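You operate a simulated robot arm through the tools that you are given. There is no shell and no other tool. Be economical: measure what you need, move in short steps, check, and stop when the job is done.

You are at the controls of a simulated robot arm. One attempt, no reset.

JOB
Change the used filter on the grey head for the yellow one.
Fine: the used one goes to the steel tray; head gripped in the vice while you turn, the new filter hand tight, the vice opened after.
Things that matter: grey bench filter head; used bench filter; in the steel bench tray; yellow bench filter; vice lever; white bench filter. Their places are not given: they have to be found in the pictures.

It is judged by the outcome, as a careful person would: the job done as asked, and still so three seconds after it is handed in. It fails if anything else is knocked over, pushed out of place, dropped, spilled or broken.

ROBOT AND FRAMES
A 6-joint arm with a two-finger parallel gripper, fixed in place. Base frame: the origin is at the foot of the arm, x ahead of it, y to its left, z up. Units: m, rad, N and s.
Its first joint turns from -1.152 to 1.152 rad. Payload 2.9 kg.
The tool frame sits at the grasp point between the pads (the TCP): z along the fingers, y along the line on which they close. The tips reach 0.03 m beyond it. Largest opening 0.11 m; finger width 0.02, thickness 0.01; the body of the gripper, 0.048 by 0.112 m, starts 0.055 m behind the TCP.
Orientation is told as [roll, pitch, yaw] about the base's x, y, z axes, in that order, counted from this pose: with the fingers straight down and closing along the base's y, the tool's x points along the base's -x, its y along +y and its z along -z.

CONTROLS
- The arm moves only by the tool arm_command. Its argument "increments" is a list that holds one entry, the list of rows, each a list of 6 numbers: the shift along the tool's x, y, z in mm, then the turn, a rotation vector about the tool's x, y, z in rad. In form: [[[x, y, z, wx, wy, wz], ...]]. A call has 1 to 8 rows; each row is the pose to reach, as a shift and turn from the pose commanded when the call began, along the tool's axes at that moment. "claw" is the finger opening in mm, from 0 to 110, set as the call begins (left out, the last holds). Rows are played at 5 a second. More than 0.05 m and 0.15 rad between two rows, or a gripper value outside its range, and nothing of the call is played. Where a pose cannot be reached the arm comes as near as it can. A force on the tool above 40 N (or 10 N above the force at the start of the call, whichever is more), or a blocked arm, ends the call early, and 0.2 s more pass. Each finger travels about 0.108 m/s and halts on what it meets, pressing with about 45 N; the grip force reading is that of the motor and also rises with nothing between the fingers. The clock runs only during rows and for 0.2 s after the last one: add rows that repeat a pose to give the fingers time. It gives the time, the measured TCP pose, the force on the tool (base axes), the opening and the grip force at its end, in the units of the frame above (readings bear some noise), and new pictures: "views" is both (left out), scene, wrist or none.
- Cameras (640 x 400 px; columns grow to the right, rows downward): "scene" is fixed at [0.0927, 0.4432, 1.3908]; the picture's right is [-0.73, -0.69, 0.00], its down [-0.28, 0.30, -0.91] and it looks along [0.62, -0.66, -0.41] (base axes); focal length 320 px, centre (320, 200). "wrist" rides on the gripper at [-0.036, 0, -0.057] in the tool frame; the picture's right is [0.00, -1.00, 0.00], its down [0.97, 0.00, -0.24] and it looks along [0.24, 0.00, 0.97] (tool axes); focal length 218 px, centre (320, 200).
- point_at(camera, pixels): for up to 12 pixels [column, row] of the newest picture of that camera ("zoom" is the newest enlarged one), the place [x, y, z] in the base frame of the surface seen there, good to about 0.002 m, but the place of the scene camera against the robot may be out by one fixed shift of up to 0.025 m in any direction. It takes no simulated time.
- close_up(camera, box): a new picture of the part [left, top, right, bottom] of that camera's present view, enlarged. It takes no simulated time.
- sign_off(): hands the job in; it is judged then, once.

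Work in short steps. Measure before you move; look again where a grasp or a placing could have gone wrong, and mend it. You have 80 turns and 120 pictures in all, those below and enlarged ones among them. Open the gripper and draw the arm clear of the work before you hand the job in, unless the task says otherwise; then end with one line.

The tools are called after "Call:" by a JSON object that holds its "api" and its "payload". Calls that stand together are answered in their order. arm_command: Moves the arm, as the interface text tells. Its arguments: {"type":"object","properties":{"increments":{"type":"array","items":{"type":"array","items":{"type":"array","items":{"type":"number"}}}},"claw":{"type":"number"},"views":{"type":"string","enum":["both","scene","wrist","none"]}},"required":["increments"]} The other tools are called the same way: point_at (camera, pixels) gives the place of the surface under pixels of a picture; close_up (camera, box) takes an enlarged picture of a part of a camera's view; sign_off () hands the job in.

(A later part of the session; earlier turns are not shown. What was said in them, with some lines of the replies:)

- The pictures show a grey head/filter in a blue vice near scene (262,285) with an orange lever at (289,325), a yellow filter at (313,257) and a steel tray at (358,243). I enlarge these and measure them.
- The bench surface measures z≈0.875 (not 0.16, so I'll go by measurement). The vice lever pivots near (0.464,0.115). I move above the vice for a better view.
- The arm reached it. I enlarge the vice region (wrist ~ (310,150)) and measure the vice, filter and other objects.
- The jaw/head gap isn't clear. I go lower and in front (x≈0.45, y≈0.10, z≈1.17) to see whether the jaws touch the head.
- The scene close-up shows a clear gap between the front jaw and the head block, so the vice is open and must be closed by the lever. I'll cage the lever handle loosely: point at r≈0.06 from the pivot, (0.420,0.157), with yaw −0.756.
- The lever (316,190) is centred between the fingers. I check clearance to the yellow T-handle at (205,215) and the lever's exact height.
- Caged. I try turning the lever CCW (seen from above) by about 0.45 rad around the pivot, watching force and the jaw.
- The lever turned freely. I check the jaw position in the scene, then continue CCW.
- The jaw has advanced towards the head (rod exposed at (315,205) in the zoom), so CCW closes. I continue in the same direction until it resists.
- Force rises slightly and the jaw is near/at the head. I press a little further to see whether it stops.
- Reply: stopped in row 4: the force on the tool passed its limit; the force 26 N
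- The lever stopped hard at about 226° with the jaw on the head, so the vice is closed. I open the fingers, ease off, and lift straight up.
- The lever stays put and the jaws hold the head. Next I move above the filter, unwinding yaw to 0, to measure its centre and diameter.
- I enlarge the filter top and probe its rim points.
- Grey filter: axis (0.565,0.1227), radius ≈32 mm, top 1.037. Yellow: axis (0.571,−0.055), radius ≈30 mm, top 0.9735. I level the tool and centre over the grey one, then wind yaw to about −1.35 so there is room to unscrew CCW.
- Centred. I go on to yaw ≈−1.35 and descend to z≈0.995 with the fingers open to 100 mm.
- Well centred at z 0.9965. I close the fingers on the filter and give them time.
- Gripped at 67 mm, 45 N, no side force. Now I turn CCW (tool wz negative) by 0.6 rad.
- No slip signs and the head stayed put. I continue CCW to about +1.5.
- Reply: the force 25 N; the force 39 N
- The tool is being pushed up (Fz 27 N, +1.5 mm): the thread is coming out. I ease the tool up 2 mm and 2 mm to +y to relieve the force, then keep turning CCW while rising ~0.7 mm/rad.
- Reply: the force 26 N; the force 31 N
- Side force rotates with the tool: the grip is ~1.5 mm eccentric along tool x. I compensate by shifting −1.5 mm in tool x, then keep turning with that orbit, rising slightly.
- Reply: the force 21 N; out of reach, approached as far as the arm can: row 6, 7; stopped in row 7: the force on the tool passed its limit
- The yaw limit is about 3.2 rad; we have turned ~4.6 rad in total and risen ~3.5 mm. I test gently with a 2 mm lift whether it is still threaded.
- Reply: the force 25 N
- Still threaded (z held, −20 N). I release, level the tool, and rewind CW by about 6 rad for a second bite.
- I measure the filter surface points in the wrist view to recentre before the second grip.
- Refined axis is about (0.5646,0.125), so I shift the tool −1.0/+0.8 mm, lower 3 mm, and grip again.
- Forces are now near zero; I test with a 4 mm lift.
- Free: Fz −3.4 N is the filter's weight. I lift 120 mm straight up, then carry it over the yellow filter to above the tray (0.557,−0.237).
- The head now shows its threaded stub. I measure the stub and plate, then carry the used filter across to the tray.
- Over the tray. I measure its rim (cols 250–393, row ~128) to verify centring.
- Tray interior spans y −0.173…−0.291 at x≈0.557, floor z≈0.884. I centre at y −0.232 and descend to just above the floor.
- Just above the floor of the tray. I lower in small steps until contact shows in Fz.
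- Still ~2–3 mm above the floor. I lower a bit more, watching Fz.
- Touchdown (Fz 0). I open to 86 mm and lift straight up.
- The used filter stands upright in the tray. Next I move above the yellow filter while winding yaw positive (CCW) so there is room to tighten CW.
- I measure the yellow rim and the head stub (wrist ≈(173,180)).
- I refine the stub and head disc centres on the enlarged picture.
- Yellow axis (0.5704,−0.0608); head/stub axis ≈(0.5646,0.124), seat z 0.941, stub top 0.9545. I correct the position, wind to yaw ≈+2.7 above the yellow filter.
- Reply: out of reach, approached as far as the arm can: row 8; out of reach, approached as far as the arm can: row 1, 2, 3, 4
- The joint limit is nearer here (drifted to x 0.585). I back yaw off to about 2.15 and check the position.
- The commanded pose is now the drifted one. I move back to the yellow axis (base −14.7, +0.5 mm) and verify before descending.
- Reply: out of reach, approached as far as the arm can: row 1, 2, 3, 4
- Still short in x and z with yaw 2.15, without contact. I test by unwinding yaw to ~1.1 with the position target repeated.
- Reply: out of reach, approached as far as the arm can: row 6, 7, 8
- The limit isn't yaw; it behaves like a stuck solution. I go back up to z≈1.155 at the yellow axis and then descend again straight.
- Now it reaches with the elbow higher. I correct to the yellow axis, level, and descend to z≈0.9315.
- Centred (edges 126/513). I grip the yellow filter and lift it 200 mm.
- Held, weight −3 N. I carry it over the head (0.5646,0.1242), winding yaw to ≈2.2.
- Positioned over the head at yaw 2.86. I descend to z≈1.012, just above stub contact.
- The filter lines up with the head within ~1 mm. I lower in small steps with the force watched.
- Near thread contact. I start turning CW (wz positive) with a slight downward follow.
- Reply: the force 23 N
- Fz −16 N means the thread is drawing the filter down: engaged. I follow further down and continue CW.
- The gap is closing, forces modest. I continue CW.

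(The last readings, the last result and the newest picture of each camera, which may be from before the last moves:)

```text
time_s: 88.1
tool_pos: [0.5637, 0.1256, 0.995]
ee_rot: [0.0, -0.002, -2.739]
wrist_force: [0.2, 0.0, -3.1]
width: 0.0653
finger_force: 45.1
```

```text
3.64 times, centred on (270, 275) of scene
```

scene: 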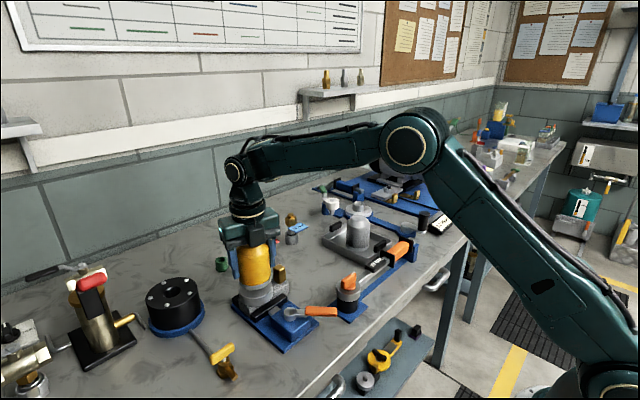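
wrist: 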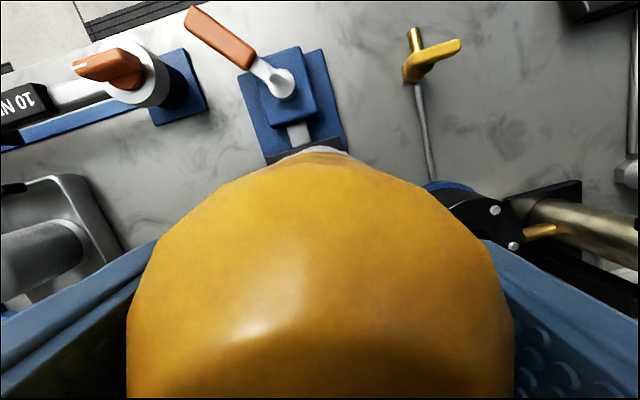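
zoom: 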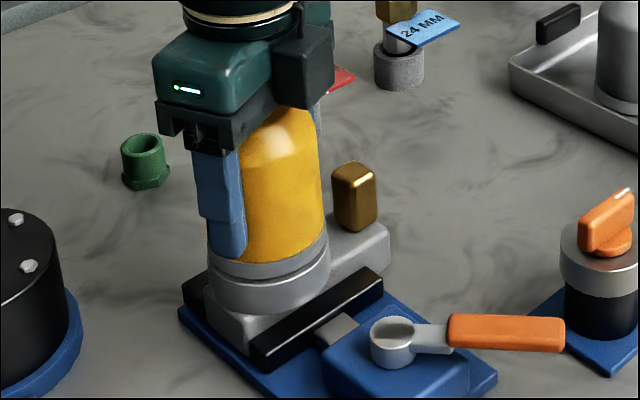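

The width changed 66.7→65.3 mm and the side force vanished: the pads probably slipped as it tightened. I release, rewind CCW 2.38 rad open, then regrip to check the tightness.

Call:
{"api": "arm_command", "payload": {"increments": [[[0, 0, 0, 0, 0, 0], [0, 0, 0, 0, 0, 0], [0, 0, 0, 0, 0, 0]]], "claw": 96, "views": "wrist"}}

Call:
{"api": "close_up", "payload": {"camera": "scene", "box": [215, 220, 325, 330]}}

Call:
{"api": "arm_command", "payload": {"increments": [[[0, 0, 0, 0, 0, -0.149], [0, 0, 0, 0, 0, -0.298], [0, 0, 0, 0, 0, -0.447], [0, 0, 0, 0, 0, -0.596], [0, 0, 0, 0, 0, -0.745], [0, 0, 0, 0, 0, -0.894], [0, 0, 0, 0, 0, -1.043], [0, 0, 0, 0, 0, -1.19]]], "views": "none"}}

Call:
{"api": "arm_command", "payload": {"increments": [[[0, 0, 0, 0, 0, -0.149], [0, 0, 0, 0, 0, -0.298], [0, 0, 0, 0, 0, -0.447], [0, 0, 0, 0, 0, -0.596], [0, 0, 0, 0, 0, -0.745], [0, 0, 0, 0, 0, -0.894], [0, 0, 0, 0, 0, -1.043], [0, 0, 0, 0, 0, -1.19]]], "views": "wrist"}}

```text
time_s: 88.9
tool_pos: [0.5638, 0.1249, 0.9956]
ee_rot: [0.0, 0.0, -2.745]
wrist_force: [-0.6, 0.1, 0.8]
width: 0.0961
finger_force: 0.0
```

wrist: 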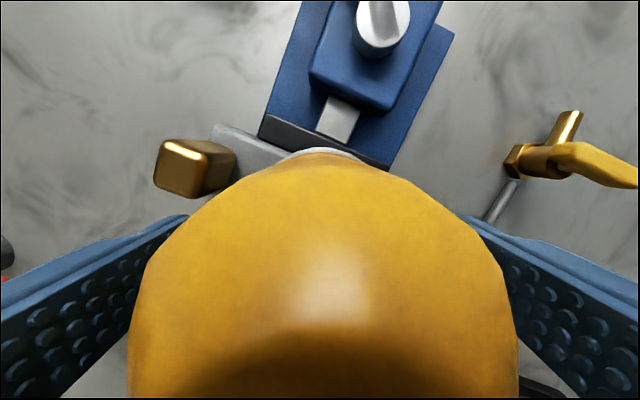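

```text
3.64 times, centred on (270, 275) of scene
```

zoom: 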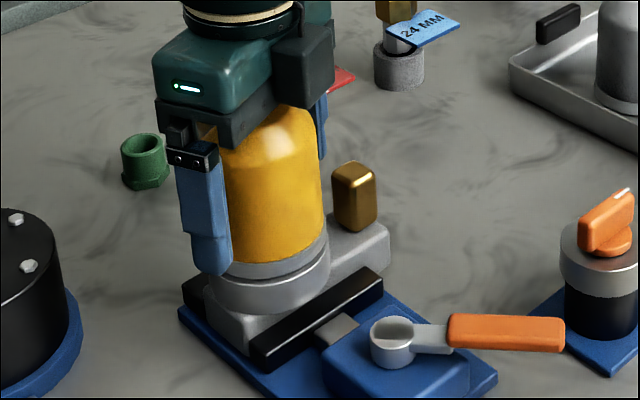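

```text
time_s: 90.7
tool_pos: [0.5646, 0.1238, 0.9954]
ee_rot: [-0.001, -0.001, -1.55]
wrist_force: [0.3, 0.6, -0.1]
width: 0.0961
finger_force: 0.1
```

```text
time_s: 92.5
tool_pos: [0.5638, 0.1239, 0.9949]
ee_rot: [0.0, 0.0, -0.361]
wrist_force: [-0.4, 0.6, -0.4]
width: 0.0959
finger_force: 0.0
```

wrist: 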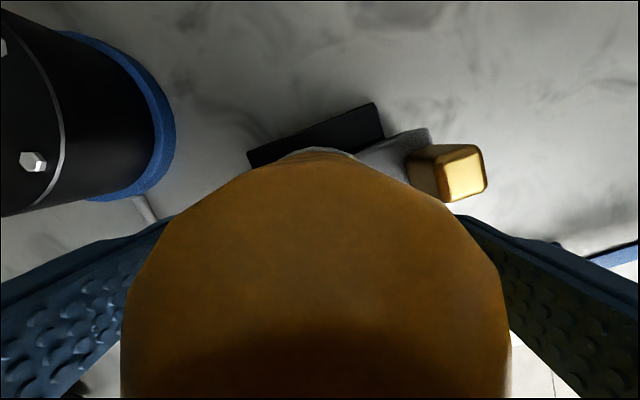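

I regrip and turn CW in two halves, watching for slip or resistance.

Call:
{"api": "arm_command", "payload": {"increments": [[[0, 0.7, 0, 0, 0, 0], [0, 0.7, 0, 0, 0, 0], [0, 0.7, 0, 0, 0, 0], [0, 0.7, 0, 0, 0, 0]]], "claw": 40, "views": "none"}}

Call:
{"api": "arm_command", "payload": {"increments": [[[0, 0, 0, 0, 0, 0.1], [0, 0, 0, 0, 0, 0.2], [0, 0, 0, 0, 0, 0.3], [0, 0, 0, 0, 0, 0.4], [0, 0, 0, 0, 0, 0.5]]], "views": "none"}}

Call:
{"api": "arm_command", "payload": {"increments": [[[0, 0, 0, 0, 0, 0.1], [0, 0, 0, 0, 0, 0.2], [0, 0, 0, 0, 0, 0.3], [0, 0, 0, 0, 0, 0.4], [0, 0, 0, 0, 0, 0.5]]], "views": "wrist"}}

```text
time_s: 93.5
tool_pos: [0.5659, 0.1254, 0.9966]
ee_rot: [0.0, -0.001, -0.363]
wrist_force: [-0.2, -2.2, -0.3]
width: 0.0673
finger_force: 45.1
```

```text
time_s: 94.7
tool_pos: [0.565, 0.1248, 0.9959]
ee_rot: [-0.002, 0.0, -0.858]
wrist_force: [-2.5, -6.3, 1.1]
width: 0.0655
finger_force: 45.3
```

```text
time_s: 95.9
tool_pos: [0.5651, 0.1249, 0.9967]
ee_rot: [0.0, 0.0, -1.366]
wrist_force: [-1.8, -1.0, -0.7]
width: 0.0648
finger_force: 45.2
```

wrist: 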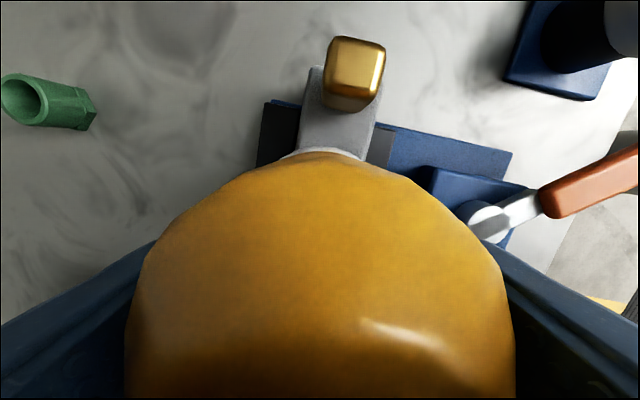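

The width varies as the pads slip over the facets while the filter stays: it's tight at the grip's slip limit. I release, lift, and measure the seating height.

Call:
{"api": "arm_command", "payload": {"increments": [[[0, 0, 0, 0, 0, 0], [0, 0, 0, 0, 0, 0], [0, 0, -20, 0, 0, 0], [0, 0, -60, 0, 0, 0], [0, 0, -100, 0, 0, -0.1], [0, 0, -140, 0, 0, -0.2], [0, 0, -180, 0, 0, -0.3], [0, 0, -200, 0, 0, -0.4]]], "claw": 100}}

Call:
{"api": "close_up", "payload": {"camera": "scene", "box": [215, 230, 325, 330]}}

Call:
{"api": "point_at", "payload": {"camera": "wrist", "pixels": [[320, 170], [310, 180], [330, 180], [320, 190], [320, 160]]}}

```text
time_s: 97.7
tool_pos: [0.5649, 0.1247, 1.1964]
ee_rot: [-0.001, 0.0, -0.961]
wrist_force: [-0.3, 0.3, 1.5]
width: 0.0999
finger_force: 0.1
```

scene: 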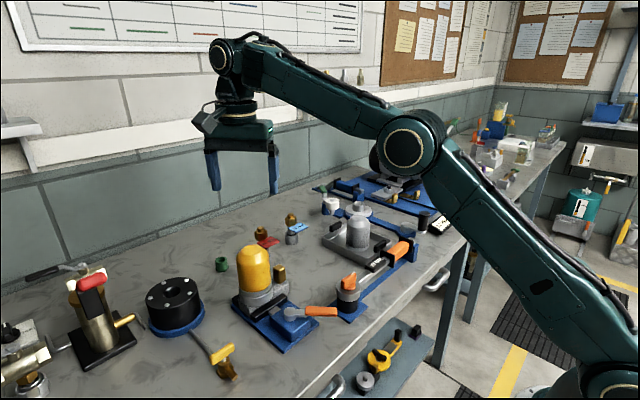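
wrist: 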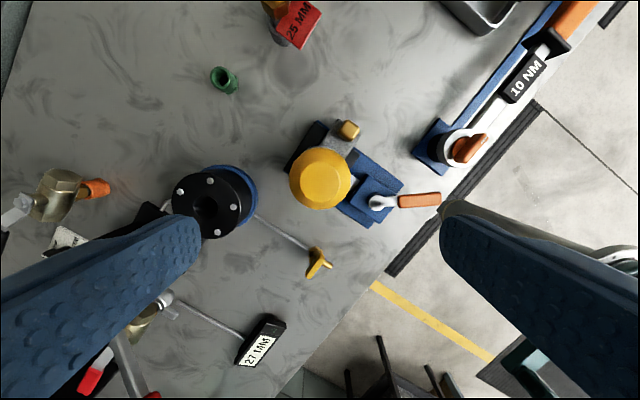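

```text
4.00 times, centred on (270, 280) of scene
```

zoom: 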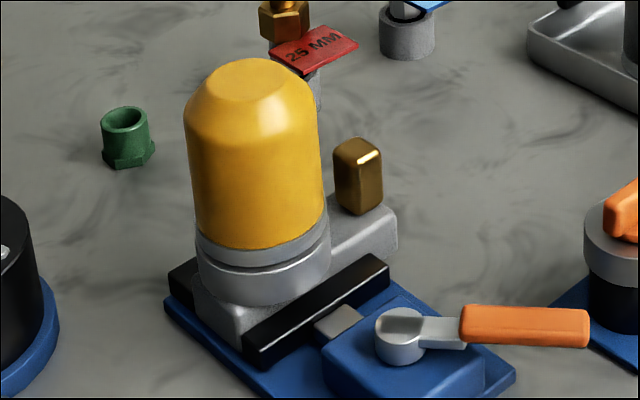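

```text
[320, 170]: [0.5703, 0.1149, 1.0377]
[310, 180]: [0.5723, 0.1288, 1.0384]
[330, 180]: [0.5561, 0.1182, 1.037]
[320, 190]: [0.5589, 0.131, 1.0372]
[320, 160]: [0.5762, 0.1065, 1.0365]
```

Top at z 1.037, the same as the old filter seated, flush on the head. Now I move to the lever (cage point ≈(0.4225,0.072), yaw ≈0.80) to open the vice.

Call:
{"api": "arm_command", "payload": {"increments": [[[5, -18, 0, 0, 0, -0.149], [10, -37, 0, 0, 0, -0.298], [14, -55, 0, 0, 0, -0.447], [19, -73, 0, 0, 0, -0.596], [24, -92, 0, 0, 0, -0.745], [29, -110, 0, 0, 0, -0.894], [33, -128, 0, 0, 0, -1.043], [38.1, -147, 0, 0, 0, -1.19]]], "claw": 44, "views": "none"}}

Call:
{"api": "arm_command", "payload": {"increments": [[[0, 0, 30, 0, 0, -0.149], [0, 0, 60, 0, 0, -0.298], [0, 0, 90, 0, 0, -0.447], [0, 0, 120, 0, 0, -0.574], [0, 0, 146, 0, 0, -0.574], [0, 0, 146, 0, 0, -0.574]]], "views": "both"}}

```text
time_s: 99.5
tool_pos: [0.4213, 0.071, 1.1959]
ee_rot: [-0.001, 0.0, 0.23]
wrist_force: [0.8, -0.1, 0.0]
width: 0.044
finger_force: 0.1
```

```text
time_s: 100.9
tool_pos: [0.4232, 0.0727, 1.0501]
ee_rot: [-0.001, 0.0, 0.803]
wrist_force: [0.9, -0.4, -0.3]
width: 0.0442
finger_force: 0.1
```

scene: 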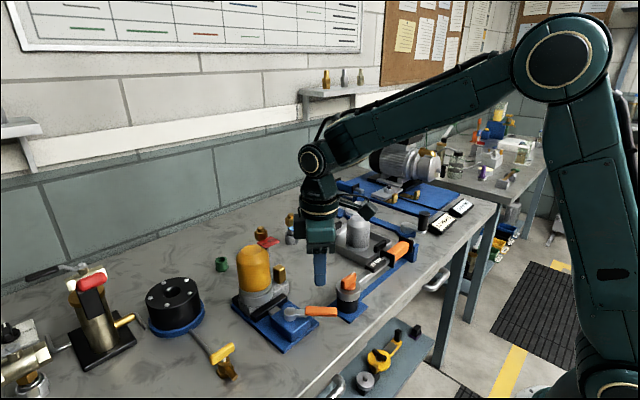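
wrist: 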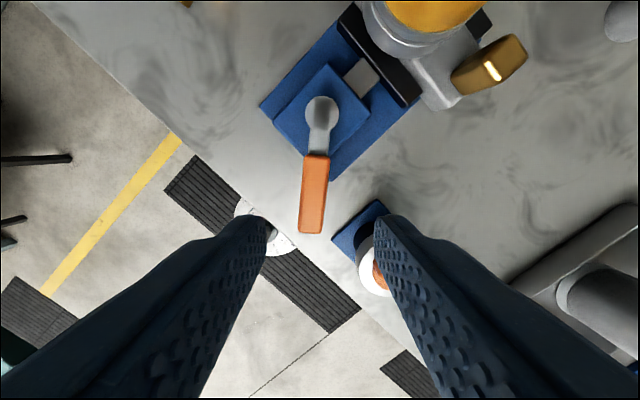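

The lever sits slightly left of centre (312,195). I shift +2 mm and descend over the handle.

Call:
{"api": "arm_command", "payload": {"increments": [[[0, 2, 40, 0, 0, 0], [0, 2, 75, 0, 0, 0], [0, 2, 95, 0, 0, 0], [0, 2, 105, 0, 0, 0], [0, 2, 105, 0, 0, 0]]], "views": "wrist"}}

```text
time_s: 102.1
tool_pos: [0.4203, 0.075, 0.944]
ee_rot: [0.0, 0.0, 0.802]
wrist_force: [-1.0, 1.1, -0.6]
width: 0.0442
finger_force: 0.1
```

wrist: 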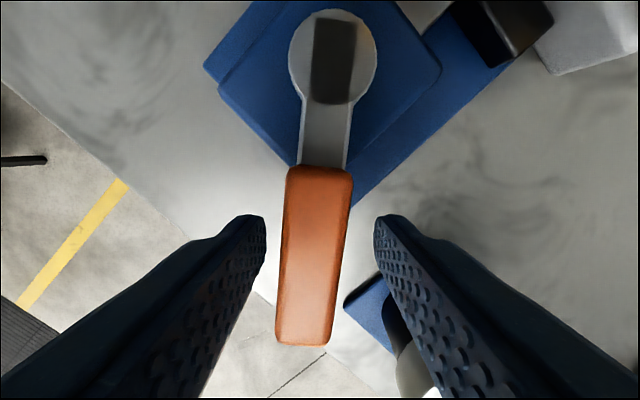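

Caged. I turn the lever back CW around the pivot, first 0.75 rad.

Call:
{"api": "arm_command", "payload": {"increments": [[[0, 0, 0, 0, 0, 0], [-0.7, 9.3, 0, 0, 0, 0.148], [-2.8, 18.3, 0, 0, 0, 0.298], [-6.2, 27, 0, 0, 0, 0.447], [-10.8, 35, 0, 0, 0, 0.596], [-16.6, 42.3, 0, 0, 0, 0.745], [-16.6, 42.3, 0, 0, 0, 0.745]]], "claw": 30, "views": "wrist"}}

```text
time_s: 103.7
tool_pos: [0.4033, 0.1147, 0.9437]
ee_rot: [0.0, -0.001, 0.055]
wrist_force: [-0.8, -0.9, 0.5]
width: 0.0304
finger_force: 0.4
```

wrist: 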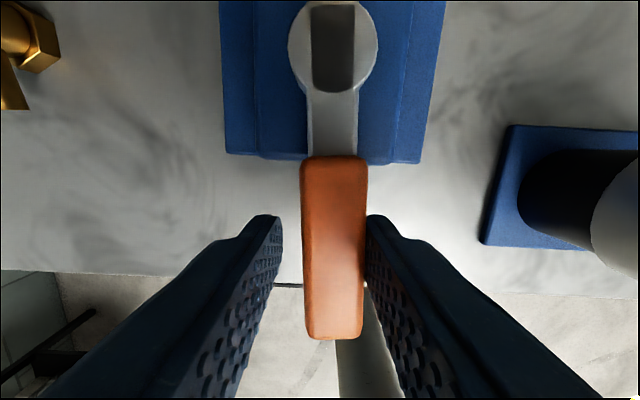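

Turning freely. I continue another 0.85 rad to the original angle.

Call:
{"api": "arm_command", "payload": {"increments": [[[-0.7, 9.3, 0, 0, 0, 0.148], [-2.8, 18.3, 0, 0, 0, 0.298], [-6.2, 27, 0, 0, 0, 0.447], [-10.8, 35, 0, 0, 0, 0.596], [-16.6, 42.3, 0, 0, 0, 0.745], [-21.2, 46.6, 0, 0, 0, 0.85], [-21.2, 46.6, 0, 0, 0, 0.85]]], "views": "wrist"}}

Call:
{"api": "close_up", "payload": {"camera": "scene", "box": [220, 275, 332, 345]}}

```text
time_s: 105.3
tool_pos: [0.4206, 0.1616, 0.9443]
ee_rot: [0.001, -0.001, -0.797]
wrist_force: [-1.7, -0.3, -0.2]
width: 0.0306
finger_force: 0.0
```

wrist: 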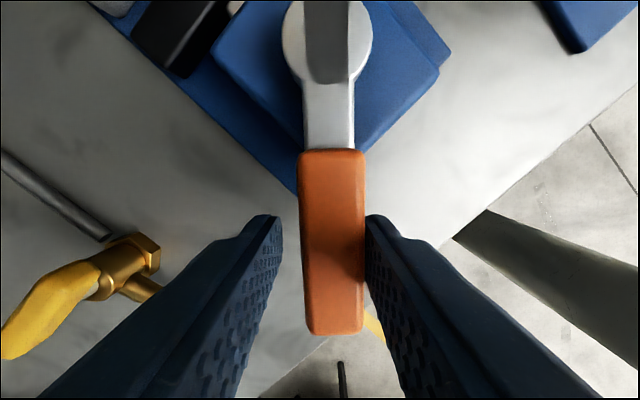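

```text
5.71 times, centred on (276, 310) of scene
```

zoom: 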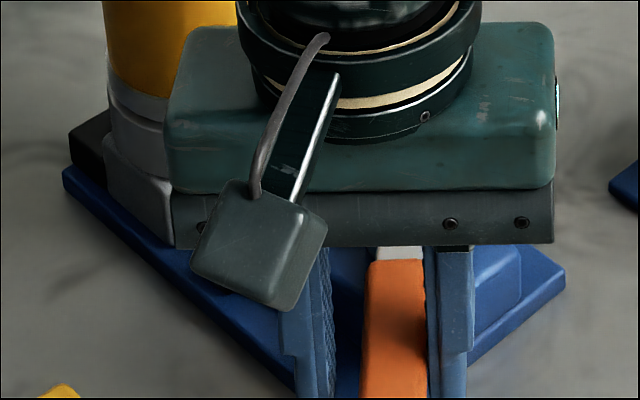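

The lever is back at its original angle. I widen the fingers, lift clear and check.

Call:
{"api": "arm_command", "payload": {"increments": [[[0, 1, 0, 0, 0, 0], [0, 1, 0, 0, 0, 0], [0, 1, -40, 0, 0, 0], [0, 1, -80, 0, 0, 0], [0, 1, -120, 0, 0, 0], [0, 1, -160, 0, 0, 0], [20, 1, -200, 0, 0, 0], [50, 1, -240, 0, 0, 0]]], "claw": 50}}

Call:
{"api": "close_up", "payload": {"camera": "scene", "box": [215, 235, 327, 345]}}

Call:
{"api": "close_up", "payload": {"camera": "scene", "box": [300, 170, 460, 290]}}

```text
time_s: 107.1
tool_pos: [0.3855, 0.1999, 1.1853]
ee_rot: [0.0, 0.0, -0.793]
wrist_force: [-0.9, -0.9, 0.2]
width: 0.0502
finger_force: 0.1
```

scene: 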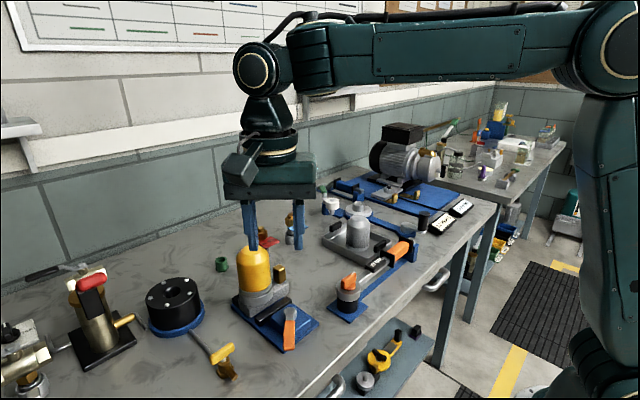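
wrist: 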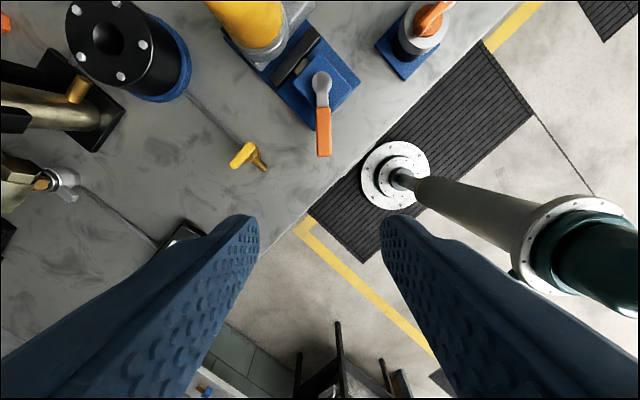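

```text
3.64 times, centred on (271, 290) of scene
```

zoom: 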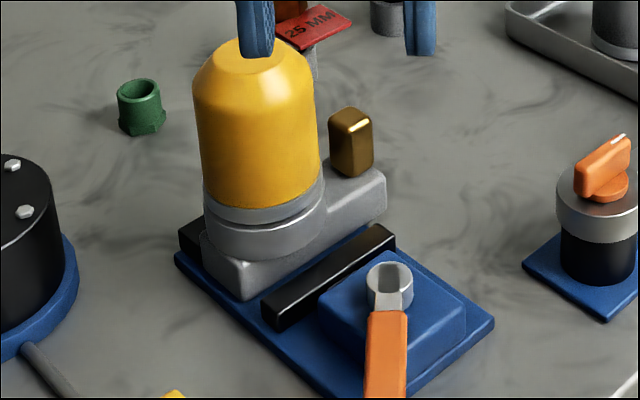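

```text
3.33 times, centred on (380, 230) of scene
```

zoom: 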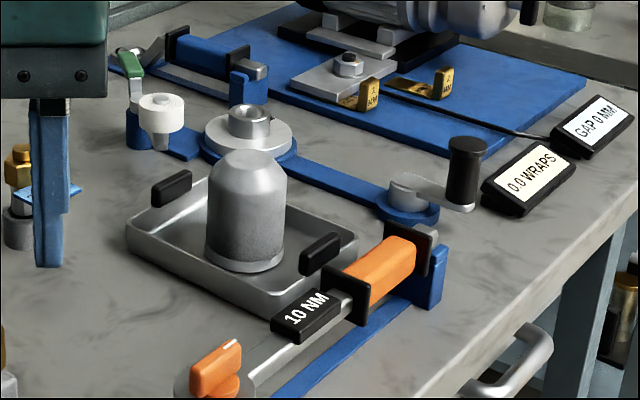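

The jaw is clear of the head, the yellow filter is seated, and the used one is in the tray. The gripper is empty and well clear, and everything else looks undisturbed, so I hand in.

Call:
{"api": "sign_off", "payload": {}}

```text
The job is handed in.
```

The yellow filter is on the grey head, turned until the gripper slipped on it and seated at the old one's height. The used filter stands in the steel tray, the vice is open again, and the arm is clear.
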